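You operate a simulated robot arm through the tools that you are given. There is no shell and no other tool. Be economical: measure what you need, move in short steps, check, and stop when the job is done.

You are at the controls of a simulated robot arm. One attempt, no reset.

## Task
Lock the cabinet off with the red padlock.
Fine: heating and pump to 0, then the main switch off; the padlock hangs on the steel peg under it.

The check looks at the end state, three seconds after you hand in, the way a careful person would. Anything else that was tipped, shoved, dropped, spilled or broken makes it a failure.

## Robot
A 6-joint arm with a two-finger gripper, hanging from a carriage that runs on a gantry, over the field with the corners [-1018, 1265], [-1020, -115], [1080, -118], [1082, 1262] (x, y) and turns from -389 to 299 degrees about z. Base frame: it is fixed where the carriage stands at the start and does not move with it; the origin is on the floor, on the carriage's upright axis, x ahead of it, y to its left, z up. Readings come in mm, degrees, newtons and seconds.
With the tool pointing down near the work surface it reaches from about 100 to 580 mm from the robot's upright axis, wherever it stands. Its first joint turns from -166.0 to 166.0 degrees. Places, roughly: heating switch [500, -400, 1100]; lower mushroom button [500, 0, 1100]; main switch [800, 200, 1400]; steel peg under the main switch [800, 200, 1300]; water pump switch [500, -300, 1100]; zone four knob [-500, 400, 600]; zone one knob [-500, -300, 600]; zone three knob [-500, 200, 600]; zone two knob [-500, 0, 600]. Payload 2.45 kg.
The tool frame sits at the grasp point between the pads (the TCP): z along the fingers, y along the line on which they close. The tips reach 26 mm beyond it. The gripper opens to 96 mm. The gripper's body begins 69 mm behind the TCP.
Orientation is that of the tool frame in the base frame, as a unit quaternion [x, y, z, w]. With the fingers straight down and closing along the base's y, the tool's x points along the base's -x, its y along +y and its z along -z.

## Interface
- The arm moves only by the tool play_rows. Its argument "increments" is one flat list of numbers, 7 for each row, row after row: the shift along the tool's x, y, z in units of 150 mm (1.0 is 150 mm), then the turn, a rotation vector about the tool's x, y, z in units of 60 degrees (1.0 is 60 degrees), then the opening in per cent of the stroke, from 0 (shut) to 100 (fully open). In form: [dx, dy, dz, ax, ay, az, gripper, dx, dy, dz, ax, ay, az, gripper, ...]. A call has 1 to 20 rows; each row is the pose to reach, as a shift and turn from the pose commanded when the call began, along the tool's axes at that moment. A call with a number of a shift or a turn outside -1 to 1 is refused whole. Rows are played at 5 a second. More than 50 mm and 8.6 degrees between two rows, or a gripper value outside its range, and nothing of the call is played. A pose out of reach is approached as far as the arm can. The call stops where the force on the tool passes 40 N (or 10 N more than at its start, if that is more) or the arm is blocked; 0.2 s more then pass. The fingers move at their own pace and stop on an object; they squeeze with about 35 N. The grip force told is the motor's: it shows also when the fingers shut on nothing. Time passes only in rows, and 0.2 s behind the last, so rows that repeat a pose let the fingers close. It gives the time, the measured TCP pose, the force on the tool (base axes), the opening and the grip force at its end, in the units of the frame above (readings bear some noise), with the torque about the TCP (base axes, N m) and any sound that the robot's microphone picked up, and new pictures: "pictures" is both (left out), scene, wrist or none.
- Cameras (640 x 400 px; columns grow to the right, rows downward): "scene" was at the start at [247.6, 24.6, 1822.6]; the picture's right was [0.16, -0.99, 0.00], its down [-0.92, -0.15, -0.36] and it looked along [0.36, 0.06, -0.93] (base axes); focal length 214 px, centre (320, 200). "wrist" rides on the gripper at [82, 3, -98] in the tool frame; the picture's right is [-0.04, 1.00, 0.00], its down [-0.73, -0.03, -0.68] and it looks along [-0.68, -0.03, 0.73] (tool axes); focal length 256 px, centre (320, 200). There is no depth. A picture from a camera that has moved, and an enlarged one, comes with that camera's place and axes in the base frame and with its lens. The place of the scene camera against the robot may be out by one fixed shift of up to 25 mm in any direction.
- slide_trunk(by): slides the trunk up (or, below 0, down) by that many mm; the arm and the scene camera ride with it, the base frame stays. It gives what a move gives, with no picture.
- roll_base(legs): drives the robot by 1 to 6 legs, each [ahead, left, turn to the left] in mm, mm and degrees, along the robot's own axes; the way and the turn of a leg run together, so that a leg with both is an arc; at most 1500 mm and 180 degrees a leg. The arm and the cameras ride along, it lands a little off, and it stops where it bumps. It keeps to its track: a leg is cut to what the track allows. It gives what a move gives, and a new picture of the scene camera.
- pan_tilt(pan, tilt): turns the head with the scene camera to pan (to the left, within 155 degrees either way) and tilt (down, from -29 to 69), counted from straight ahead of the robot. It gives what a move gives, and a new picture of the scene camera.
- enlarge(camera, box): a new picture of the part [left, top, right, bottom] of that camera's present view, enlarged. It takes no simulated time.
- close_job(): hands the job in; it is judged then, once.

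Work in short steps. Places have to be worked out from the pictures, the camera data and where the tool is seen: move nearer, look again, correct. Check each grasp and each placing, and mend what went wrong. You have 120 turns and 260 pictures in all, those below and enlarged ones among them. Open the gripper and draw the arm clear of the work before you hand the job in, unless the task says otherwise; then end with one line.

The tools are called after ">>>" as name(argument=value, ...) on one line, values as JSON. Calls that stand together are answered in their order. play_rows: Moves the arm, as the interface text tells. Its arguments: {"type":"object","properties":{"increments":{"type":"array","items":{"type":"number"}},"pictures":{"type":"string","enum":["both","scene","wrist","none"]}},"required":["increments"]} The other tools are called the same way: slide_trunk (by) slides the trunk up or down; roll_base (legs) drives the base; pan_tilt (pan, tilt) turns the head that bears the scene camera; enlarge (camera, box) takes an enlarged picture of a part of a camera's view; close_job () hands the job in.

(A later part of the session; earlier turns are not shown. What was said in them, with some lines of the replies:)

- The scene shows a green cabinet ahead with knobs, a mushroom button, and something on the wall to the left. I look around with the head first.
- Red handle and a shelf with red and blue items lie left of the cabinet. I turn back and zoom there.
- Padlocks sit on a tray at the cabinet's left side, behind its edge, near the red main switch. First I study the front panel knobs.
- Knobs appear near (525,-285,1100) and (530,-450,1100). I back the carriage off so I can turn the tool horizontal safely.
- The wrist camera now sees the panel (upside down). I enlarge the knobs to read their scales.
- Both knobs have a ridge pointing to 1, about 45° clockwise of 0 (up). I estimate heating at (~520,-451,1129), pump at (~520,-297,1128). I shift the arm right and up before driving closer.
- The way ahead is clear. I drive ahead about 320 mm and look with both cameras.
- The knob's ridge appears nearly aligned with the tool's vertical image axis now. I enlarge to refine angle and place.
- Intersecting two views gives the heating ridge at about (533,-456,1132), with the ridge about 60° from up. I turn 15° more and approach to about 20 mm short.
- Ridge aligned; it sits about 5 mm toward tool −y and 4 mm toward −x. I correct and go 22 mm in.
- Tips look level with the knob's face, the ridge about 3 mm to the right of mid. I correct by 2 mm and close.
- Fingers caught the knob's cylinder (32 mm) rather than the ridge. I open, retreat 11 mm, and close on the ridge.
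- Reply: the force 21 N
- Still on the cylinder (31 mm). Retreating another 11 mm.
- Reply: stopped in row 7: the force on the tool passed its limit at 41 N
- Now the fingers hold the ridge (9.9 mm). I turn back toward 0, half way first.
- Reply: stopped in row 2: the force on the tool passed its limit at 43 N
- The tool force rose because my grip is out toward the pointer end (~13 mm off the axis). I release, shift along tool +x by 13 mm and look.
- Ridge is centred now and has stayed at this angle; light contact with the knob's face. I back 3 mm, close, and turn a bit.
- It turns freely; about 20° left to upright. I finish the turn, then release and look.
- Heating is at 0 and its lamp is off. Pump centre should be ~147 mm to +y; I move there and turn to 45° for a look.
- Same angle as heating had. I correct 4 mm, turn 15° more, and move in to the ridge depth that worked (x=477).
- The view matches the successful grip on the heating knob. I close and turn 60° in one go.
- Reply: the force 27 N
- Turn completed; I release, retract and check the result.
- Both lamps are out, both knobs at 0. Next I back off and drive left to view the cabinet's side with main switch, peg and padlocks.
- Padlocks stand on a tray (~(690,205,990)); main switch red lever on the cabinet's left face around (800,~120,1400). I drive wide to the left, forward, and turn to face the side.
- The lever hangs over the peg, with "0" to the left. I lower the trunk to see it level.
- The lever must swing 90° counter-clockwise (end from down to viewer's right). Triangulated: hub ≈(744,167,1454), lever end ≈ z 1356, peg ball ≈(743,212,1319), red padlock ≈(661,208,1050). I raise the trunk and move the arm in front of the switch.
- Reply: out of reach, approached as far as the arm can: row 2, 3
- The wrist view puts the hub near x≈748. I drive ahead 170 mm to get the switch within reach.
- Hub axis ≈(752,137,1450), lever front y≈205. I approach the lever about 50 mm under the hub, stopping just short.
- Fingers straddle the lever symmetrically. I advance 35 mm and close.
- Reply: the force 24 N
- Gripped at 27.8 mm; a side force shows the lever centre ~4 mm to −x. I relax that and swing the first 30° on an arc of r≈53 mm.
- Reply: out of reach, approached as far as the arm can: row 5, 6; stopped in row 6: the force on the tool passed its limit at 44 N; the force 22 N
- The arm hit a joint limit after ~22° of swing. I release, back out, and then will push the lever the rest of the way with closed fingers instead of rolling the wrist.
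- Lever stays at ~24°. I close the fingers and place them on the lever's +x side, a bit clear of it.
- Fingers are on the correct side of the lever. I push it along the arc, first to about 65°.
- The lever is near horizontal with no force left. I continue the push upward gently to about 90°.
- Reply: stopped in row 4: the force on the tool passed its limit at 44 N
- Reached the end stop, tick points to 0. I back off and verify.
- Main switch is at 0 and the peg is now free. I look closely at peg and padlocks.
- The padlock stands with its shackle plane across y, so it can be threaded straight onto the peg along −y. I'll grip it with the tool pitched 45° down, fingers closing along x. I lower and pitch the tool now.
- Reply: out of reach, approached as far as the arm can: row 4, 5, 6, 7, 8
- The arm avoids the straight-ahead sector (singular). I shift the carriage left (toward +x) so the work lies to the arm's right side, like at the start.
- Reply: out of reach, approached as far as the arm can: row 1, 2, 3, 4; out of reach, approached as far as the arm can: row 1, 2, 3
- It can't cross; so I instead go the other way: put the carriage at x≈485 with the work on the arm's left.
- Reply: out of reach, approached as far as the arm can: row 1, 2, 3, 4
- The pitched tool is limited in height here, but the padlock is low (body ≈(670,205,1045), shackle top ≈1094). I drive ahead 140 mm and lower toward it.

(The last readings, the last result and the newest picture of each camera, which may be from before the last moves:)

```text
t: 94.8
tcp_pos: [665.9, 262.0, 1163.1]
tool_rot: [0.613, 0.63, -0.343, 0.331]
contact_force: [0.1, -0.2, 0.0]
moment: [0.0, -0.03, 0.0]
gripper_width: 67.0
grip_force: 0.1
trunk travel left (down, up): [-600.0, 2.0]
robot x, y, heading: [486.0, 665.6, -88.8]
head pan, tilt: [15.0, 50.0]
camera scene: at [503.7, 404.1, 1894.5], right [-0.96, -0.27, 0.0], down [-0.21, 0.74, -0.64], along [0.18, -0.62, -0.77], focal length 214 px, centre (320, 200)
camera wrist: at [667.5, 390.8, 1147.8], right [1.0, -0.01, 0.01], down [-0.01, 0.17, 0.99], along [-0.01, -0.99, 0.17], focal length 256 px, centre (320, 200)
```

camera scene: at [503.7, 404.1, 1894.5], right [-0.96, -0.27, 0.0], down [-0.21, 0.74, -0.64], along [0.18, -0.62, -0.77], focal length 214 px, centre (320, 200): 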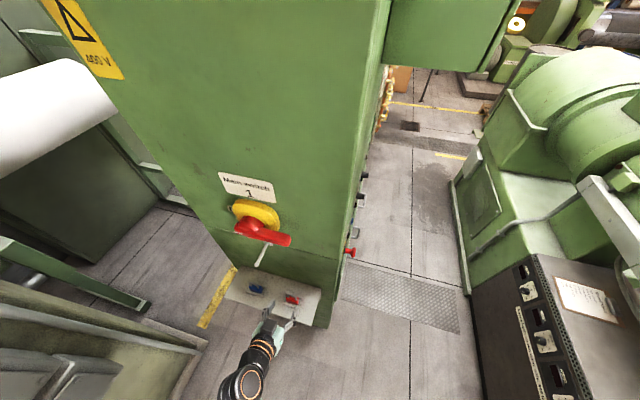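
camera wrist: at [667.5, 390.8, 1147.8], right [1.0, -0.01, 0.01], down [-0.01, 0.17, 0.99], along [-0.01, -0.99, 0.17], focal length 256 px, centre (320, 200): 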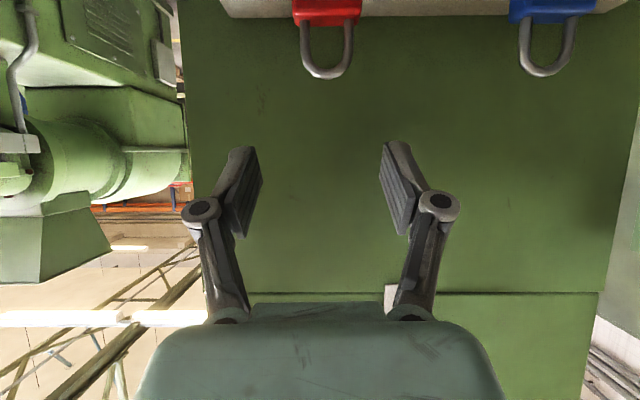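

Tool is pitched 33° down and reachable. Padlock: body ≈45 mm wide centred x≈671, top z≈1054, shackle top z≈1091. I go to a point 60 mm before the grip, along the tool axis.

>>> play_rows(increments=[0.12, 0.01, 0.1, 0, 0, 0, 70, 0.25, 0.02, 0.2, 0, 0, 0, 70, 0.371, 0.033, 0.297, 0, 0, 0, 70], pictures="both")

>>> enlarge(camera="scene", box=[220, 260, 316, 320])

```text
t: 95.6
tcp_pos: [668.8, 256.1, 1091.2]
tool_rot: [0.614, 0.629, -0.343, 0.331]
contact_force: [-0.5, 0.0, 0.3]
moment: [0.03, 0.01, 0.01]
gripper_width: 67.2
grip_force: 0.2
trunk travel left (down, up): [-600.0, 2.0]
robot x, y, heading: [486.1, 661.3, -89.1]
head pan, tilt: [15.0, 50.0]
camera scene: at [503.8, 404.0, 1894.6], right [-0.96, -0.27, 0.0], down [-0.21, 0.74, -0.64], along [0.18, -0.62, -0.77], focal length 214 px, centre (320, 200)
camera wrist: at [671.2, 384.6, 1075.8], right [1.0, -0.01, 0.01], down [-0.01, 0.17, 0.99], along [-0.01, -0.99, 0.17], focal length 256 px, centre (320, 200)
```

scene: 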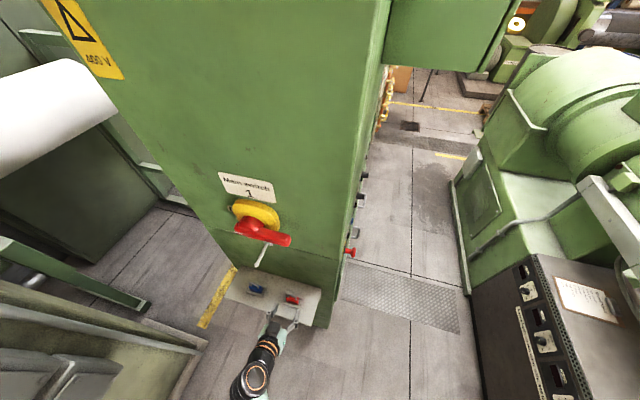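
wrist: 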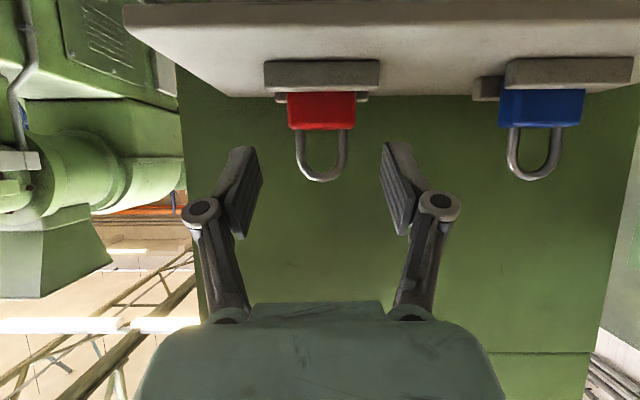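

```text
6.67 times, centred on (268, 290) of scene
camera zoom: at [503.8, 404.0, 1894.6], right [-0.96, -0.27, 0.0], down [-0.21, 0.74, -0.64], along [0.18, -0.62, -0.77], focal length 1430 px, centre (667, -400)
```

zoom: 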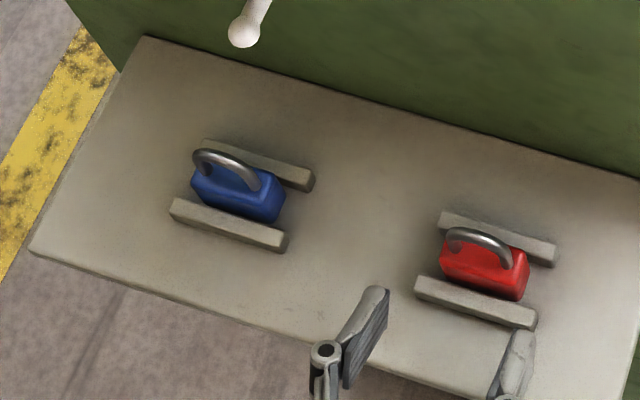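

Refined: padlock at (671,199), body top 1057, rail top 1037, shackle top 1094. I slide in so the tips straddle the body's upper part above the rails.

>>> play_rows(increments=[-0.005, 0.013, 0.15, 0, 0, 0, 70, -0.014, 0.013, 0.27, 0, 0, 0, 70, -0.014, 0.013, 0.351, 0, 0, 0, 70], pictures="both")

>>> enlarge(camera="scene", box=[244, 270, 324, 320])

```text
t: 96.4
tcp_pos: [671.7, 211.4, 1064.5]
tool_rot: [0.613, 0.63, -0.343, 0.332]
contact_force: [-0.2, 0.5, 0.3]
moment: [0.01, -0.01, 0.02]
gripper_width: 67.2
grip_force: 0.1
trunk travel left (down, up): [-600.0, 2.0]
robot x, y, heading: [487.5, 665.0, -89.1]
head pan, tilt: [15.0, 50.0]
camera scene: at [503.7, 404.1, 1894.5], right [-0.96, -0.27, 0.0], down [-0.21, 0.74, -0.64], along [0.18, -0.62, -0.77], focal length 214 px, centre (320, 200)
camera wrist: at [673.6, 339.5, 1048.5], right [1.0, -0.01, 0.01], down [-0.01, 0.17, 0.99], along [-0.01, -0.99, 0.17], focal length 256 px, centre (320, 200)
```

scene: 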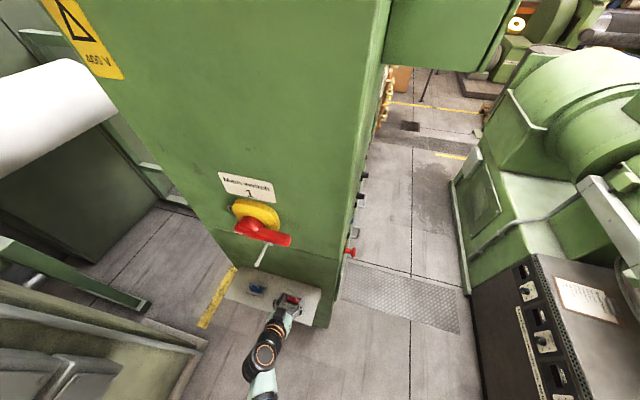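
wrist: 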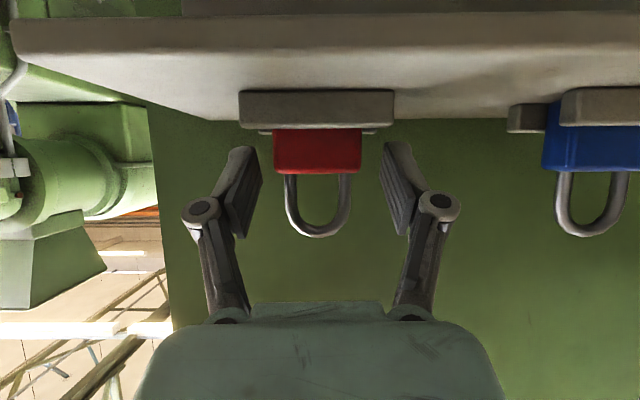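

```text
8.00 times, centred on (284, 295) of scene
camera zoom: at [503.7, 404.1, 1894.5], right [-0.96, -0.27, 0.0], down [-0.21, 0.74, -0.64], along [0.18, -0.62, -0.77], focal length 1716 px, centre (608, -560)
```

zoom: 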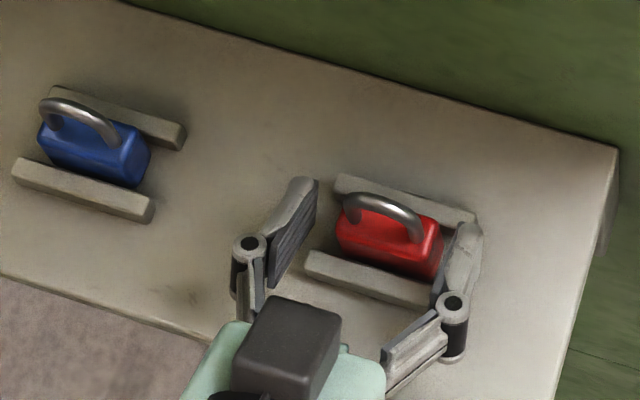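

Fingers straddle the body's upper part. I close.

>>> play_rows(increments=[0, 0, 0, 0, 0, 0, 40, 0, 0, 0, 0, 0, 0, 20, 0, 0, 0, 0, 0, 0, 20, 0, 0, 0, 0, 0, 0, 20], pictures="wrist")

```text
t: 97.4
tcp_pos: [670.5, 211.7, 1064.3]
tool_rot: [0.613, 0.63, -0.343, 0.332]
contact_force: [-0.3, -0.8, 0.7]
moment: [-0.02, -0.04, -0.01]
gripper_width: 45.5
grip_force: 35.0
trunk travel left (down, up): [-600.0, 2.0]
robot x, y, heading: [485.8, 663.2, -88.8]
head pan, tilt: [15.0, 50.0]
camera wrist: at [673.6, 339.6, 1048.7], right [1.0, -0.01, 0.01], down [-0.01, 0.17, 0.99], along [-0.01, -0.99, 0.17], focal length 256 px, centre (320, 200)
```

wrist: 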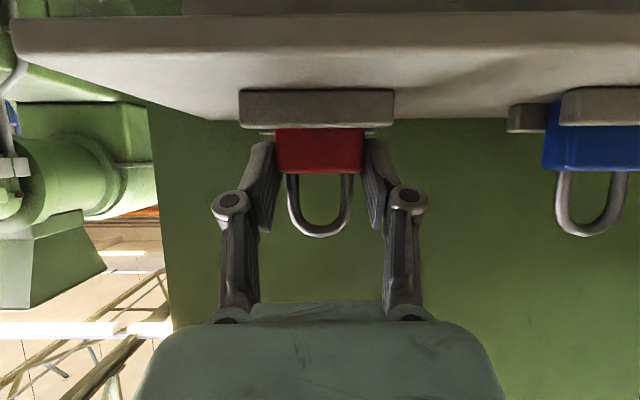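

Holding it at 45.5 mm, 35 N. I lift straight up 60 mm slowly and check.

>>> play_rows(increments=[-0.08, 0, -0.052, 0, 0, 0, 20, -0.17, 0, -0.11, 0, 0, 0, 20, -0.25, 0, -0.163, 0, 0, 0, 20, -0.335, 0, -0.218, 0, 0, 0, 20], pictures="wrist")

```text
t: 98.4
tcp_pos: [672.4, 211.5, 1124.0]
tool_rot: [0.615, 0.629, -0.343, 0.33]
contact_force: [-0.5, -0.8, -1.7]
moment: [0.02, -0.02, 0.03]
gripper_width: 45.3
grip_force: 34.6
trunk travel left (down, up): [-600.0, 2.0]
robot x, y, heading: [484.4, 663.5, -89.0]
head pan, tilt: [15.0, 50.0]
camera wrist: at [673.7, 339.6, 1108.9], right [1.0, -0.01, 0.01], down [-0.01, 0.17, 0.99], along [-0.01, -0.99, 0.17], focal length 256 px, centre (320, 200)
```

wrist: 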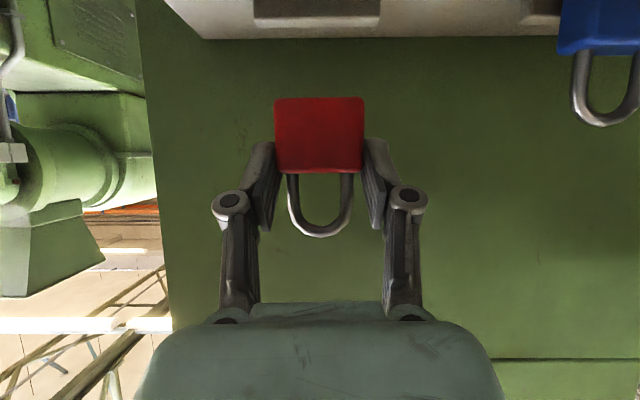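

Padlock is held firmly and upright. Next I carry it up and back to in front of the peg (x≈743) and see whether this pitch is reachable there.

>>> play_rows(increments=[-0.13, 0.08, -0.2, 0, 0, 0, 20, -0.26, 0.18, -0.4, 0, 0, 0, 20, -0.4, 0.28, -0.6, 0, 0, 0, 20, -0.53, 0.38, -0.8, 0, 0, 0, 20, -0.667, 0.473, -0.99, 0, 0, 0, 20, -0.667, 0.473, -0.99, 0, 0, 0, 20], pictures="both")

```text
t: 99.8
tcp_pos: [691.0, 232.0, 1170.5]
tool_rot: [0.613, 0.63, -0.343, 0.332]
contact_force: [0.2, 0.9, -0.9]
moment: [0.01, -0.01, 0.0]
gripper_width: 45.2
grip_force: 35.0
out of reach, approached as far as the arm can: row 2, 3, 4, 5, 6
trunk travel left (down, up): [-600.0, 2.0]
robot x, y, heading: [485.4, 662.9, -89.0]
head pan, tilt: [15.0, 50.0]
camera scene: at [503.7, 404.1, 1894.5], right [-0.96, -0.27, 0.0], down [-0.21, 0.74, -0.64], along [0.18, -0.62, -0.77], focal length 214 px, centre (320, 200)
camera wrist: at [692.7, 359.5, 1155.2], right [1.0, -0.01, 0.01], down [-0.01, 0.17, 0.99], along [-0.01, -0.99, 0.17], focal length 256 px, centre (320, 200)
```

scene: 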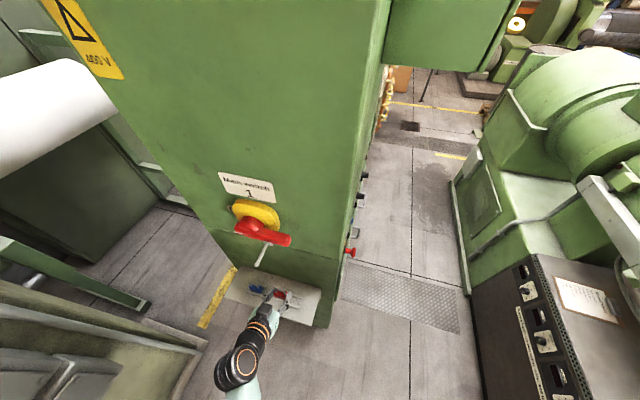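
wrist: 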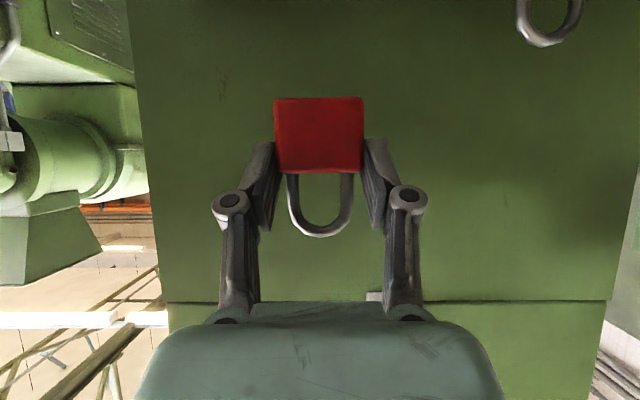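

Reach stops at z≈1170 here, probably because the arm is too folded. I back the carriage 130 mm and try with the arm more extended.

>>> roll_base(legs=[[-130, 0, 0]])

>>> play_rows(increments=[0, 0.1, 0.2, 0, 0, 0, 20, -0.1, 0.2, 0.3, 0, 0, 0, 20, -0.3, 0.35, 0.2, 0, 0, 0, 20, -0.55, 0.35, 0.05, 0, 0, 0, 20, -0.75, 0.35, -0.08, 0, 0, 0, 20, -0.75, 0.35, -0.08, 0, 0, 0, 20], pictures="none")

```text
t: 101.1
tcp_pos: [689.5, 362.6, 1170.1]
tool_rot: [0.612, 0.631, -0.342, 0.333]
contact_force: [-0.1, 0.3, 0.3]
moment: [0.02, 0.0, 0.0]
gripper_width: 45.3
grip_force: 34.7
trunk travel left (down, up): [-600.0, 2.0]
robot x, y, heading: [485.1, 791.2, -89.1]
head pan, tilt: [15.0, 50.0]
camera scene: at [502.2, 534.9, 1894.5], right [-0.96, -0.28, 0.0], down [-0.21, 0.74, -0.64], along [0.18, -0.62, -0.77], focal length 214 px, centre (320, 200)
```

scene: 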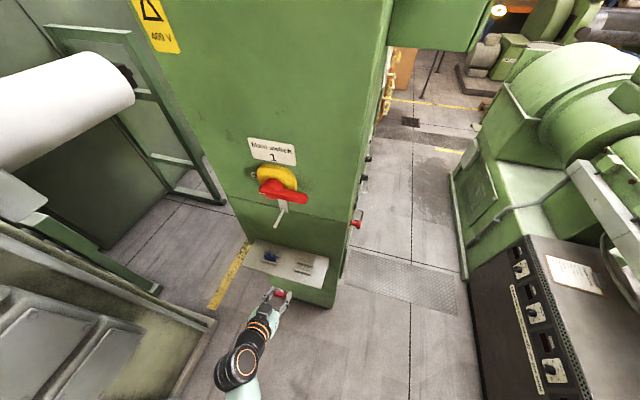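

```text
t: 102.5
tcp_pos: [727.8, 277.5, 1206.8]
tool_rot: [0.61, 0.63, -0.343, 0.336]
contact_force: [0.0, 0.3, -0.4]
moment: [0.03, -0.03, 0.0]
gripper_width: 45.3
grip_force: 35.1
out of reach, approached as far as the arm can: row 3, 4, 5, 6
trunk travel left (down, up): [-600.0, 2.0]
robot x, y, heading: [486.2, 792.6, -89.1]
head pan, tilt: [15.0, 50.0]
```

Better (z≈1207) but still short. I reduce the tool's pitch by ~18° (padlock then leans slightly, still threadable) and go up.

>>> play_rows(increments=[0, 0, 0, 0, -0.1, 0, 20, 0, 0, 0, 0, -0.2, 0, 20, 0, 0, 0, 0, -0.3, 0, 20], pictures="none")

>>> play_rows(increments=[-0.1, 0.0, 0, 0, 0, 0, 20, -0.2, 0.05, 0, 0, 0, 0, 20, -0.3, 0.1, 0, 0, 0, 0, 20, -0.42, 0.1, 0, 0, 0, 0, 20], pictures="both")

```text
t: 103.3
tcp_pos: [729.4, 278.0, 1203.6]
tool_rot: [0.551, 0.57, -0.435, 0.428]
contact_force: [0.6, -0.1, -1.3]
moment: [0.02, -0.01, 0.0]
gripper_width: 45.3
grip_force: 35.1
trunk travel left (down, up): [-600.0, 2.0]
robot x, y, heading: [486.1, 795.2, -89.2]
head pan, tilt: [15.0, 50.0]
```

```text
t: 104.3
tcp_pos: [747.5, 262.3, 1264.5]
tool_rot: [0.551, 0.571, -0.434, 0.428]
contact_force: [-0.7, 0.7, -2.0]
moment: [0.05, -0.03, -0.02]
gripper_width: 45.1
grip_force: 34.9
trunk travel left (down, up): [-600.0, 2.0]
robot x, y, heading: [485.5, 789.9, -89.0]
head pan, tilt: [15.0, 50.0]
camera scene: at [502.2, 535.0, 1894.5], right [-0.96, -0.28, 0.0], down [-0.21, 0.74, -0.64], along [0.18, -0.62, -0.77], focal length 214 px, centre (320, 200)
camera wrist: at [747.4, 379.6, 1211.1], right [1.0, 0.01, 0.01], down [-0.02, 0.47, 0.88], along [0.0, -0.88, 0.47], focal length 256 px, centre (320, 200)
```

scene: 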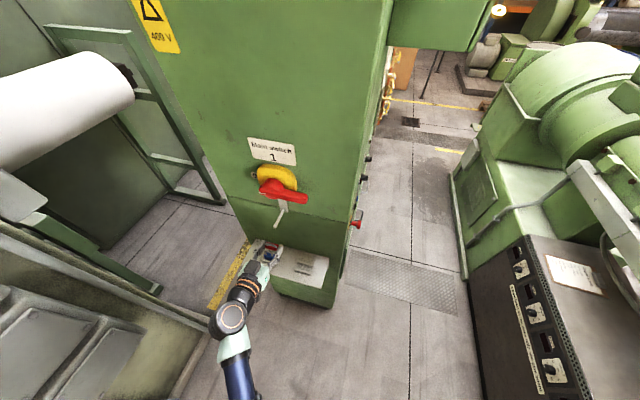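
wrist: 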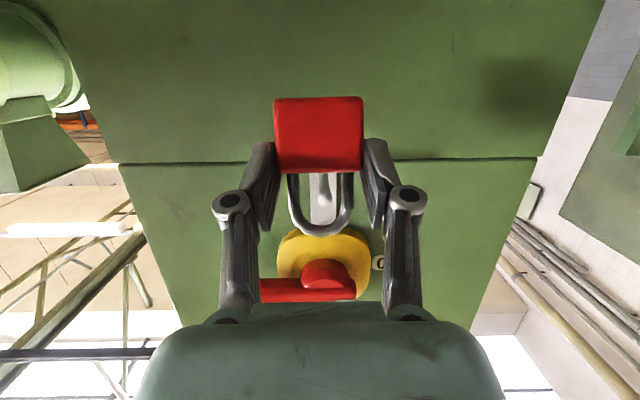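

Reachable now, and the ball shows through the shackle. I enlarge to measure alignment.

>>> enlarge(camera="wrist", box=[256, 150, 384, 230])

>>> enlarge(camera="scene", box=[224, 195, 320, 255])

```text
5.00 times, centred on (320, 190) of wrist
camera zoom: at [747.4, 379.6, 1211.1], right [1.0, 0.01, 0.01], down [-0.02, 0.47, 0.88], along [0.0, -0.88, 0.47], focal length 1280 px, centre (320, 250)
```

zoom: 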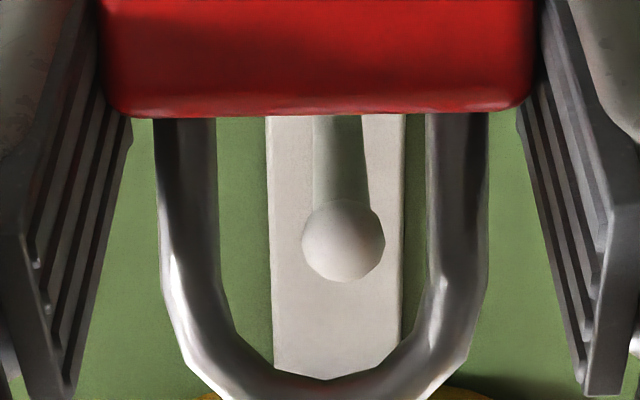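

```text
6.67 times, centred on (272, 225) of scene
camera zoom: at [502.2, 535.0, 1894.5], right [-0.96, -0.28, 0.0], down [-0.21, 0.74, -0.64], along [0.18, -0.62, -0.77], focal length 1430 px, centre (640, 33)
```

zoom: 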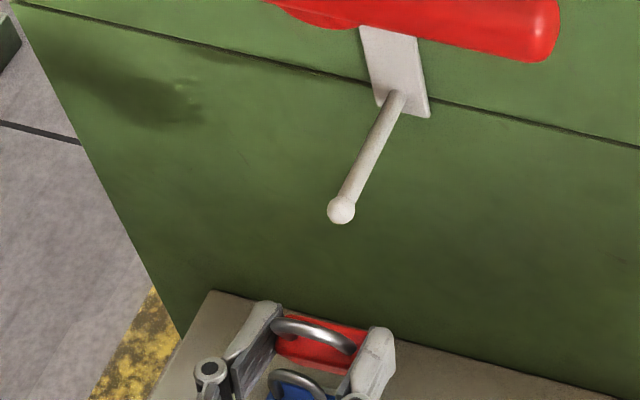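

Ball ≈(751,211,1299), peg horizontal, ~70 mm long; hole centre of the shackle is now ≈(748,253,1276). I raise 23 mm and shift 3.5 mm so hole and ball line up, then check.

>>> play_rows(increments=[-0.07, 0.01, -0.02, 0, 0, 0, 20, -0.148, 0.023, -0.04, 0, 0, 0, 20, -0.148, 0.023, -0.04, 0, 0, 0, 20], pictures="wrist")

>>> enlarge(camera="wrist", box=[256, 150, 384, 230])

>>> enlarge(camera="scene", box=[224, 180, 320, 240])

```text
t: 105.1
tcp_pos: [751.1, 263.0, 1286.9]
tool_rot: [0.551, 0.571, -0.434, 0.427]
contact_force: [0.0, -0.2, -1.4]
moment: [0.02, -0.03, 0.01]
gripper_width: 45.2
grip_force: 35.2
trunk travel left (down, up): [-600.0, 2.0]
robot x, y, heading: [486.5, 796.8, -89.3]
head pan, tilt: [15.0, 50.0]
camera wrist: at [751.1, 379.7, 1233.5], right [1.0, 0.01, 0.01], down [-0.02, 0.47, 0.88], along [0.0, -0.88, 0.47], focal length 256 px, centre (320, 200)
```

wrist: 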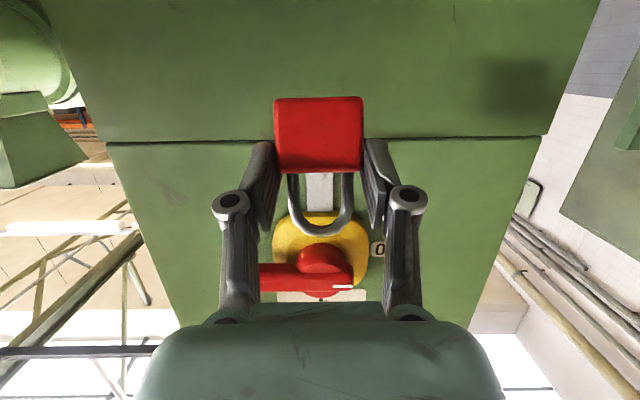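

```text
5.00 times, centred on (320, 190) of wrist
camera zoom: at [751.1, 379.7, 1233.5], right [1.0, 0.01, 0.01], down [-0.02, 0.47, 0.88], along [0.0, -0.88, 0.47], focal length 1280 px, centre (320, 250)
```

zoom: 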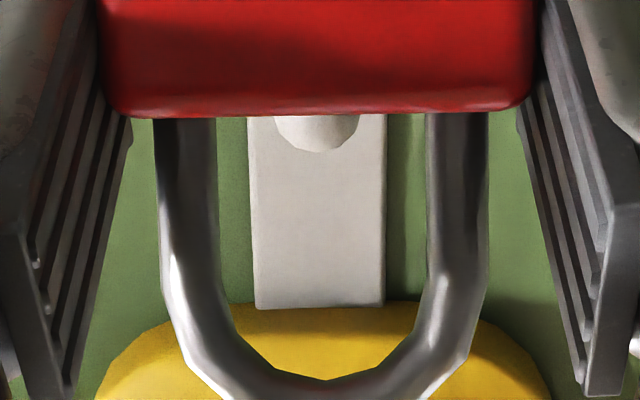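

```text
6.67 times, centred on (272, 210) of scene
camera zoom: at [502.2, 535.0, 1894.5], right [-0.96, -0.28, 0.0], down [-0.21, 0.74, -0.64], along [0.18, -0.62, -0.77], focal length 1430 px, centre (640, 133)
```

zoom: 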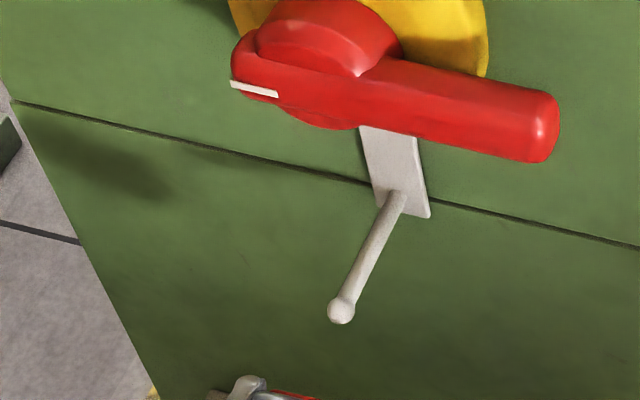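

Ball's z likely 1301–1304. I raise 4 mm more and advance 28 mm, just short of the ball, to measure at near-equal depth.

>>> play_rows(increments=[-0.026, -0.003, -0.007, 0, 0, 0, 20, -0.05, -0.003, 0.08, 0, 0, 0, 20, -0.074, -0.003, 0.174, 0, 0, 0, 20], pictures="wrist")

>>> enlarge(camera="wrist", box=[256, 150, 384, 230])

>>> enlarge(camera="scene", box=[224, 180, 320, 240])

```text
t: 105.9
tcp_pos: [748.9, 235.7, 1292.3]
tool_rot: [0.551, 0.57, -0.435, 0.427]
contact_force: [0.7, 0.9, -1.3]
moment: [0.04, -0.02, 0.01]
gripper_width: 45.3
grip_force: 34.7
trunk travel left (down, up): [-600.0, 2.0]
robot x, y, heading: [484.8, 794.5, -89.0]
head pan, tilt: [15.0, 50.0]
camera wrist: at [749.6, 351.6, 1237.2], right [1.0, 0.01, 0.01], down [-0.02, 0.47, 0.88], along [0.0, -0.88, 0.47], focal length 256 px, centre (320, 200)
```

wrist: 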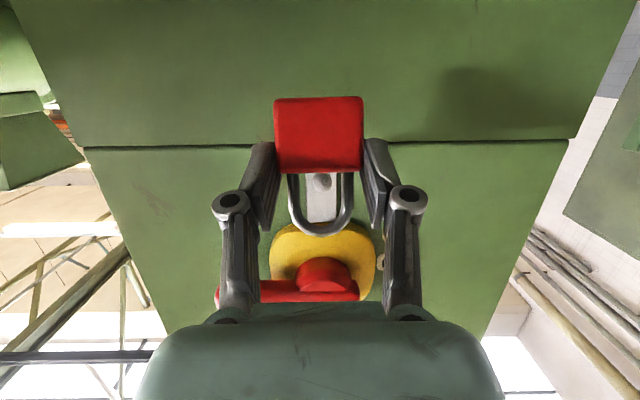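

```text
5.00 times, centred on (320, 190) of wrist
camera zoom: at [749.6, 351.6, 1237.2], right [1.0, 0.01, 0.01], down [-0.02, 0.47, 0.88], along [0.0, -0.88, 0.47], focal length 1280 px, centre (320, 250)
```

zoom: 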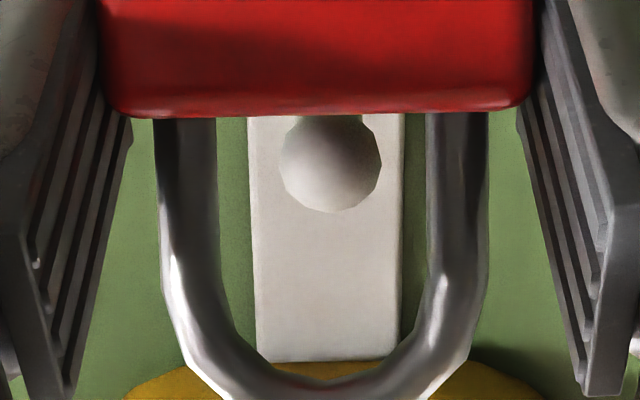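

```text
6.67 times, centred on (272, 210) of scene
camera zoom: at [502.2, 535.0, 1894.5], right [-0.96, -0.28, 0.0], down [-0.21, 0.74, -0.64], along [0.18, -0.62, -0.77], focal length 1430 px, centre (640, 133)
```

zoom: 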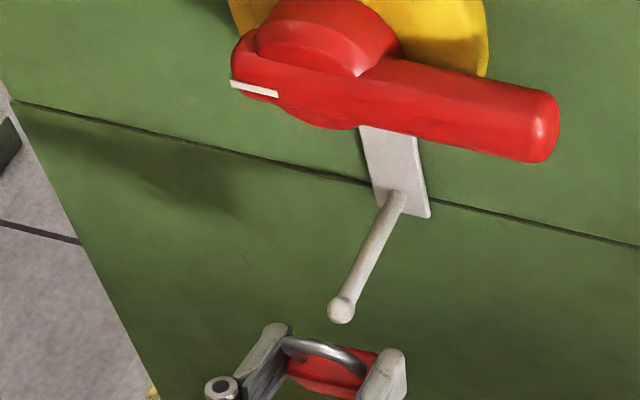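

Ball size change gives ball ≈(751,214,1299), peg will pass within the hole. I lower 3 mm, shift +1.4 mm and advance over the ball halfway.

>>> play_rows(increments=[0.02, 0.009, 0.005, 0, 0, 0, 20, 0.0, 0.009, 0.07, 0, 0, 0, 20, -0.019, 0.009, 0.145, 0, 0, 0, 20], pictures="wrist")

>>> enlarge(camera="wrist", box=[256, 150, 384, 230])

>>> enlarge(camera="scene", box=[224, 180, 320, 240])

```text
t: 106.7
tcp_pos: [750.7, 212.4, 1289.1]
tool_rot: [0.551, 0.57, -0.434, 0.427]
contact_force: [0.9, -0.6, -1.2]
moment: [0.05, 0.0, 0.02]
gripper_width: 45.5
grip_force: 34.7
trunk travel left (down, up): [-600.0, 2.0]
robot x, y, heading: [485.7, 792.4, -89.2]
head pan, tilt: [15.0, 50.0]
camera wrist: at [751.6, 329.8, 1234.6], right [1.0, 0.01, 0.01], down [-0.02, 0.47, 0.88], along [0.0, -0.88, 0.47], focal length 256 px, centre (320, 200)
```

wrist: 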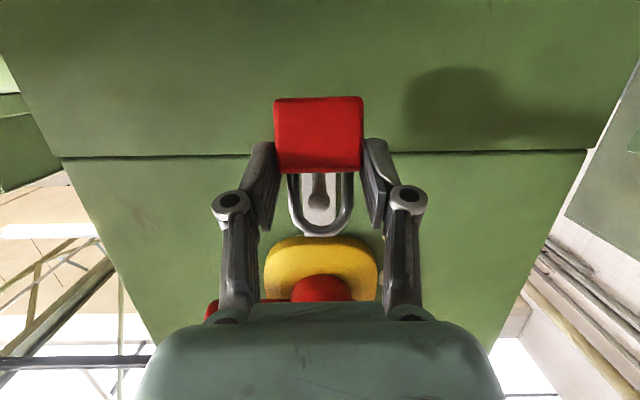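

```text
5.00 times, centred on (320, 190) of wrist
camera zoom: at [751.6, 329.8, 1234.6], right [1.0, 0.01, 0.01], down [-0.02, 0.47, 0.88], along [0.0, -0.88, 0.47], focal length 1280 px, centre (320, 250)
```

zoom: 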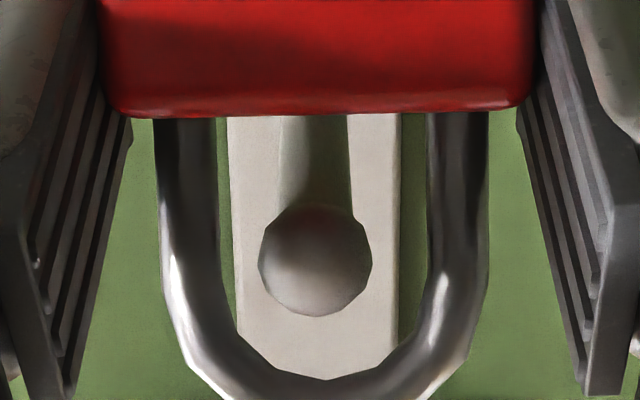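

```text
6.67 times, centred on (272, 210) of scene
camera zoom: at [502.2, 535.0, 1894.5], right [-0.96, -0.28, 0.0], down [-0.21, 0.74, -0.64], along [0.18, -0.62, -0.77], focal length 1430 px, centre (640, 133)
```

zoom: 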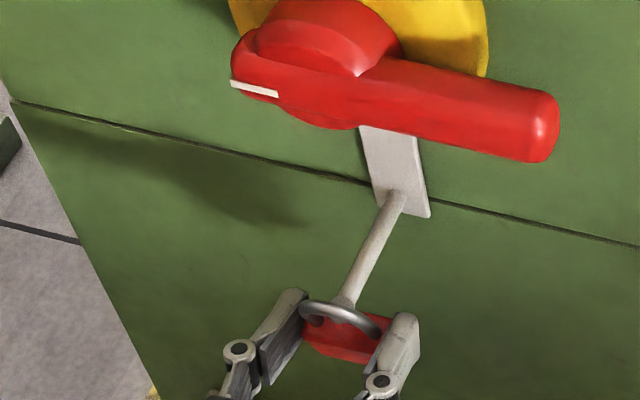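

The ball is passing through the shackle with no force. I advance another 22 mm along the peg.

>>> play_rows(increments=[-0.012, 0, 0.047, 0, 0, 0, 20, -0.025, 0, 0.095, 0, 0, 0, 20, -0.038, 0, 0.142, 0, 0, 0, 20], pictures="wrist")

>>> enlarge(camera="scene", box=[224, 180, 320, 240])

```text
t: 107.5
tcp_pos: [753.7, 190.3, 1288.6]
tool_rot: [0.551, 0.571, -0.434, 0.427]
contact_force: [0.3, 0.0, -1.5]
moment: [0.05, 0.01, -0.02]
gripper_width: 45.1
grip_force: 35.1
trunk travel left (down, up): [-600.0, 2.0]
robot x, y, heading: [484.2, 796.1, -89.0]
head pan, tilt: [15.0, 50.0]
camera wrist: at [753.4, 307.2, 1235.1], right [1.0, 0.01, 0.01], down [-0.02, 0.47, 0.88], along [0.0, -0.88, 0.47], focal length 256 px, centre (320, 200)
```

wrist: 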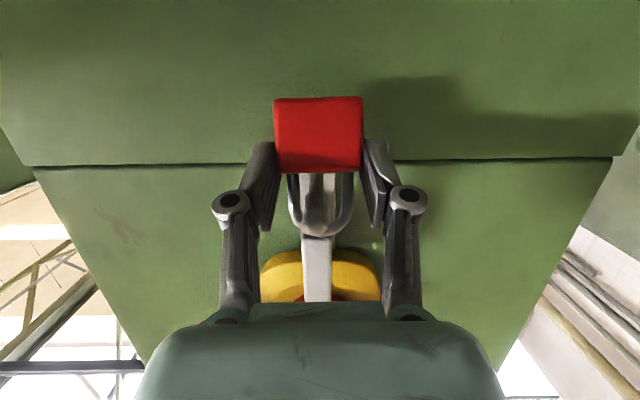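

```text
6.67 times, centred on (272, 210) of scene
camera zoom: at [502.2, 535.0, 1894.5], right [-0.96, -0.28, 0.0], down [-0.21, 0.74, -0.64], along [0.18, -0.62, -0.77], focal length 1430 px, centre (640, 133)
```

zoom: 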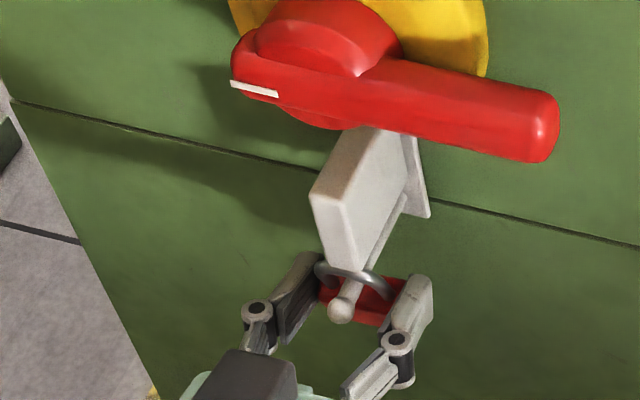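

A light-grey block has come out above the peg (seemingly the switch's lock bar). I look closer before releasing.

>>> enlarge(camera="wrist", box=[240, 150, 400, 250])

>>> enlarge(camera="scene", box=[248, 190, 304, 225])

```text
4.00 times, centred on (320, 200) of wrist
camera zoom: at [753.4, 307.2, 1235.1], right [1.0, 0.01, 0.01], down [-0.02, 0.47, 0.88], along [0.0, -0.88, 0.47], focal length 1024 px, centre (320, 200)
```

zoom: 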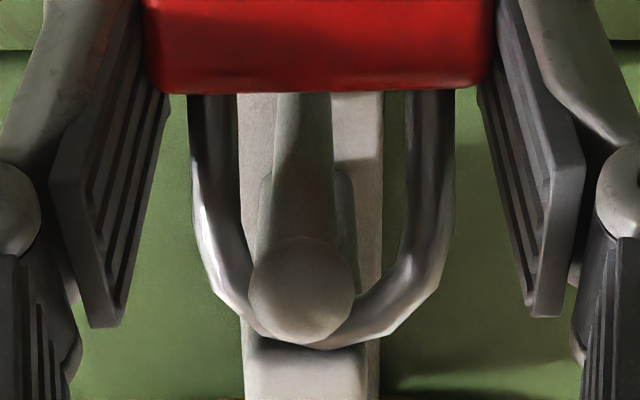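

```text
11.43 times, centred on (276, 208) of scene
camera zoom: at [502.2, 535.0, 1894.5], right [-0.96, -0.28, 0.0], down [-0.21, 0.74, -0.64], along [0.18, -0.62, -0.77], focal length 2451 px, centre (823, 114)
```

zoom: 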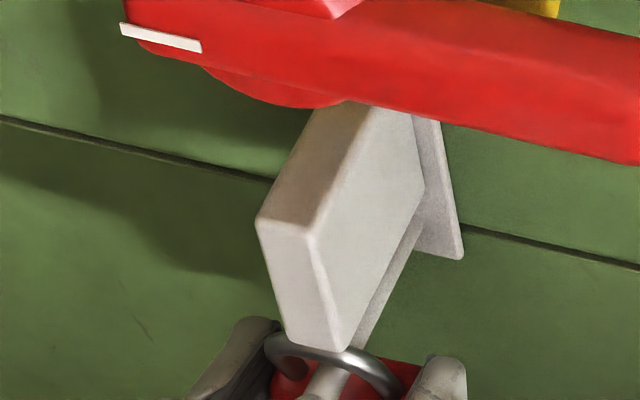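

The padlock is on the peg, the bar sits just behind the shackle. I lower about 10 mm, centre 2.5 mm, and back 4 mm so the shackle rests on the peg.

>>> play_rows(increments=[0.007, -0.017, -0.025, 0, 0, 0, 20, 0.035, -0.017, -0.015, 0, 0, 0, 20, 0.06, -0.017, -0.01, 0, 0, 0, 20], pictures="wrist")

>>> enlarge(camera="scene", box=[248, 190, 304, 225])

>>> enlarge(camera="wrist", box=[240, 150, 400, 250])

```text
t: 108.3
tcp_pos: [750.5, 194.2, 1282.1]
tool_rot: [0.55, 0.57, -0.434, 0.429]
contact_force: [-0.2, 4.6, 9.9]
moment: [-0.14, -0.01, 0.0]
gripper_width: 45.3
grip_force: 34.8
trunk travel left (down, up): [-600.0, 2.0]
robot x, y, heading: [481.2, 793.7, -88.9]
head pan, tilt: [15.0, 50.0]
camera wrist: at [750.6, 310.4, 1228.0], right [1.0, 0.01, 0.02], down [-0.02, 0.47, 0.88], along [0.0, -0.88, 0.47], focal length 256 px, centre (320, 200)
```

wrist: 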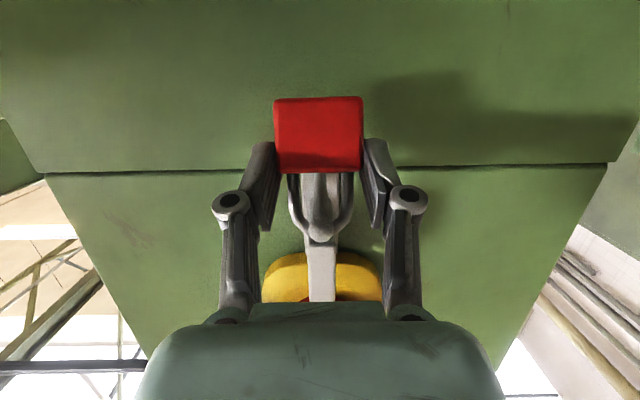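

```text
11.43 times, centred on (276, 208) of scene
camera zoom: at [502.3, 534.9, 1894.9], right [-0.96, -0.28, 0.0], down [-0.21, 0.74, -0.64], along [0.18, -0.62, -0.77], focal length 2451 px, centre (823, 114)
```

zoom: 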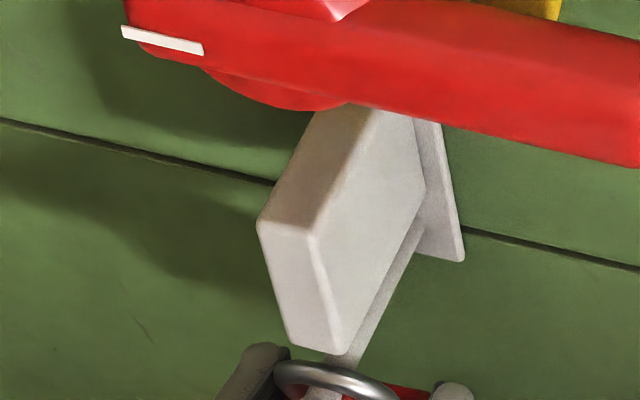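

```text
4.00 times, centred on (320, 200) of wrist
camera zoom: at [750.6, 310.4, 1228.0], right [1.0, 0.01, 0.02], down [-0.02, 0.47, 0.88], along [0.0, -0.88, 0.47], focal length 1024 px, centre (320, 200)
```

zoom: 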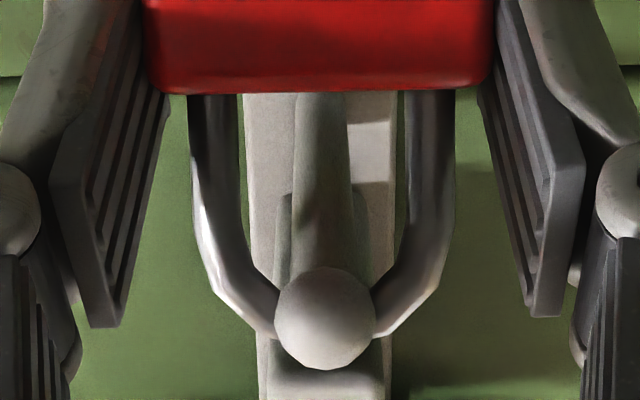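

Contact of ~10 N upward shows the shackle resting on the peg behind the ball. I open gently.

>>> play_rows(increments=[0, 0, 0, 0, 0, 0, 52, 0, 0, 0, 0, 0, 0, 60, 0, 0, 0, 0, 0, 0, 70, 0, 0, 0, 0, 0, 0, 75, 0, 0, 0, 0, 0, 0, 75, 0, 0, 0, 0, 0, 0, 75], pictures="both")

>>> enlarge(camera="scene", box=[240, 190, 304, 230])

```text
t: 109.7
tcp_pos: [749.9, 193.6, 1281.0]
tool_rot: [0.551, 0.57, -0.434, 0.427]
contact_force: [0.0, 0.0, 0.6]
moment: [0.02, 0.01, 0.01]
gripper_width: 72.4
grip_force: 0.0
trunk travel left (down, up): [-600.0, 2.0]
robot x, y, heading: [486.0, 791.9, -89.1]
head pan, tilt: [15.0, 50.0]
camera scene: at [502.2, 534.9, 1894.5], right [-0.96, -0.28, 0.0], down [-0.21, 0.74, -0.64], along [0.18, -0.62, -0.77], focal length 214 px, centre (320, 200)
camera wrist: at [749.8, 311.1, 1226.3], right [1.0, 0.01, 0.01], down [-0.02, 0.47, 0.88], along [0.0, -0.88, 0.47], focal length 256 px, centre (320, 200)
```

scene: 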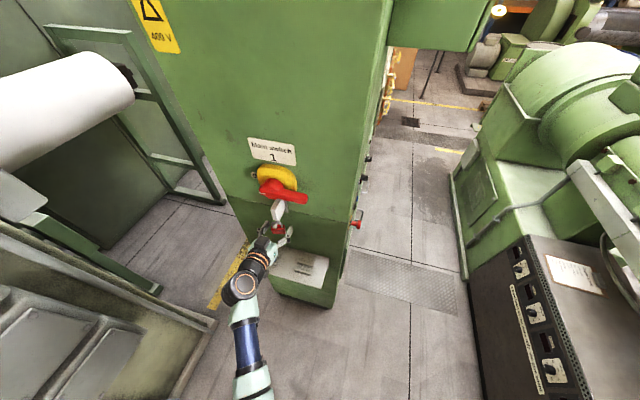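
wrist: 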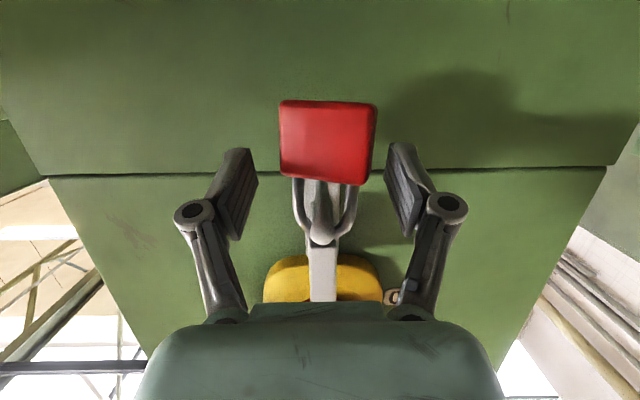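

```text
10.00 times, centred on (272, 210) of scene
camera zoom: at [502.2, 534.9, 1894.5], right [-0.96, -0.28, 0.0], down [-0.21, 0.74, -0.64], along [0.18, -0.62, -0.77], focal length 2145 px, centre (800, 100)
```

zoom: 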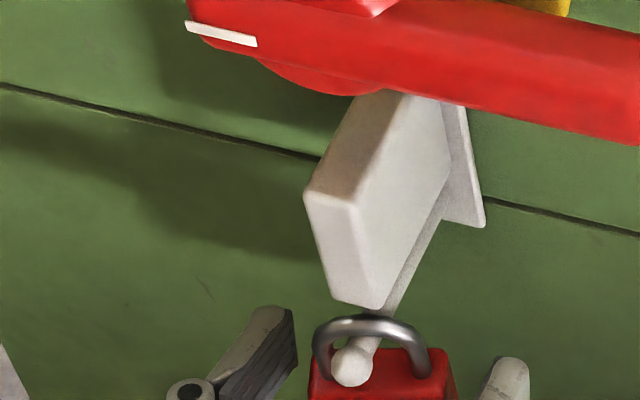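

The padlock hangs on the peg behind the ball. I draw the open gripper straight back.

>>> play_rows(increments=[0, 0, 0, 0, 0, 0, 75, 0, 0, 0, 0, 0, 0, 75, 0.035, 0, -0.13, 0, 0, 0, 75, 0.07, 0, -0.26, 0, 0, 0, 75, 0.12, 0, -0.45, 0, 0, 0, 75, 0.19, 0, -0.7, 0, 0, 0, 75, 0.26, 0, -0.97, 0, 0, 0, 75], pictures="both")

>>> enlarge(camera="scene", box=[240, 190, 304, 230])

```text
t: 111.3
tcp_pos: [746.3, 346.0, 1278.9]
tool_rot: [0.55, 0.571, -0.434, 0.429]
contact_force: [0.0, -0.8, -0.1]
moment: [0.04, 0.01, -0.03]
gripper_width: 72.0
grip_force: 0.1
trunk travel left (down, up): [-600.0, 2.0]
robot x, y, heading: [487.2, 792.6, -88.9]
head pan, tilt: [15.0, 50.0]
camera scene: at [502.2, 534.8, 1894.6], right [-0.96, -0.28, 0.0], down [-0.21, 0.74, -0.64], along [0.18, -0.62, -0.77], focal length 214 px, centre (320, 200)
camera wrist: at [746.2, 462.3, 1224.9], right [1.0, 0.01, 0.02], down [-0.02, 0.47, 0.88], along [0.0, -0.88, 0.47], focal length 256 px, centre (320, 200)
```

scene: 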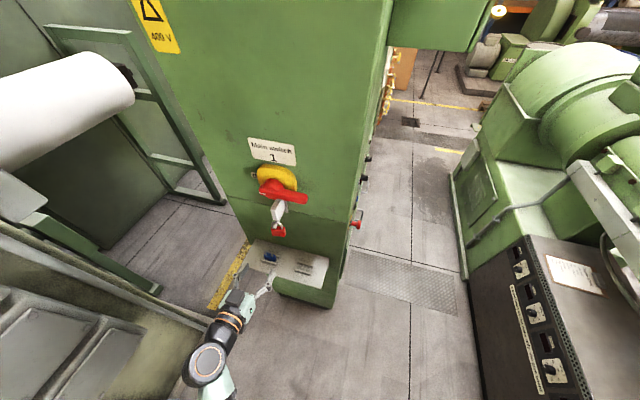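
wrist: 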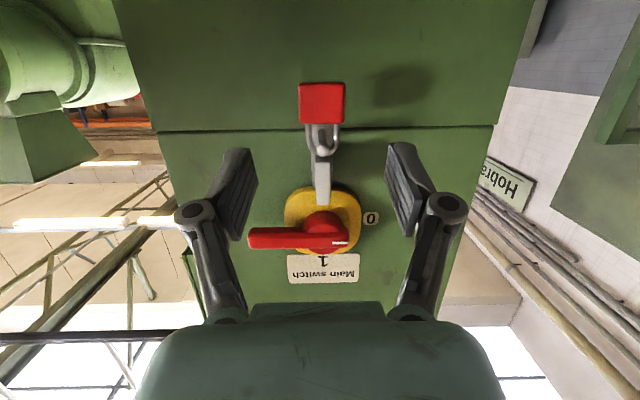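

```text
10.00 times, centred on (272, 210) of scene
camera zoom: at [502.2, 534.8, 1894.6], right [-0.96, -0.28, 0.0], down [-0.21, 0.74, -0.64], along [0.18, -0.62, -0.77], focal length 2145 px, centre (800, 100)
```

zoom: 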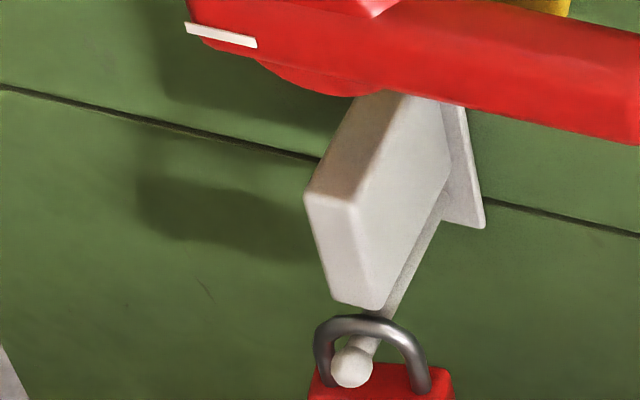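

The padlock hangs freely, switch at 0, blue padlock untouched. I back the robot away and take a last look.

>>> roll_base(legs=[[-150, 0, 0]])

>>> enlarge(camera="scene", box=[220, 150, 380, 250])

```text
t: 112.6
tcp_pos: [742.3, 492.2, 1279.2]
tool_rot: [0.549, 0.57, -0.435, 0.429]
contact_force: [0.6, -0.4, 0.2]
moment: [-0.04, 0.01, 0.01]
gripper_width: 71.9
grip_force: 0.1
trunk travel left (down, up): [-600.0, 2.0]
robot x, y, heading: [483.1, 939.1, -89.1]
head pan, tilt: [15.0, 50.0]
camera scene: at [499.4, 681.8, 1894.5], right [-0.96, -0.27, 0.0], down [-0.21, 0.74, -0.64], along [0.18, -0.62, -0.77], focal length 214 px, centre (320, 200)
```

scene: 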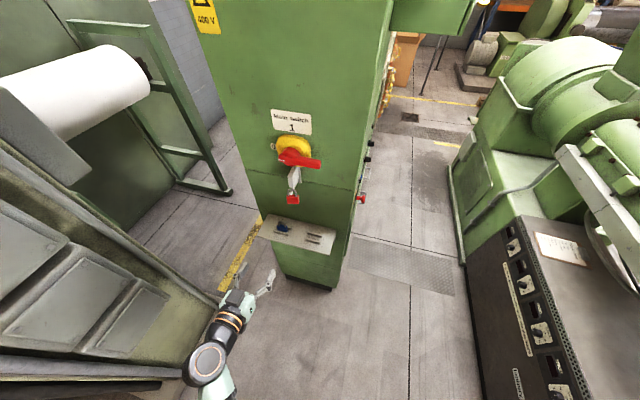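

```text
4.00 times, centred on (300, 200) of scene
camera zoom: at [499.4, 681.8, 1894.5], right [-0.96, -0.27, 0.0], down [-0.21, 0.74, -0.64], along [0.18, -0.62, -0.77], focal length 858 px, centre (400, 200)
```

zoom: 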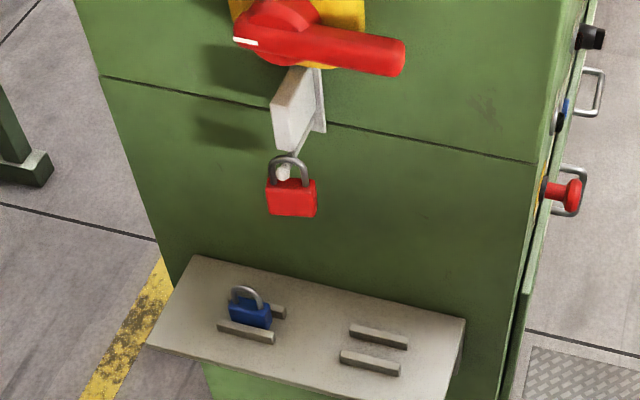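

Everything is in the wanted end state: the red padlock hangs on the peg, the main switch is at 0, and the gripper is open and clear. I hand in.

>>> close_job()

```text
The job is handed in.
```

The cabinet is locked off: heating and pump are at 0 with their lamps out, the main switch is at 0, and the red padlock hangs on the steel peg under it.
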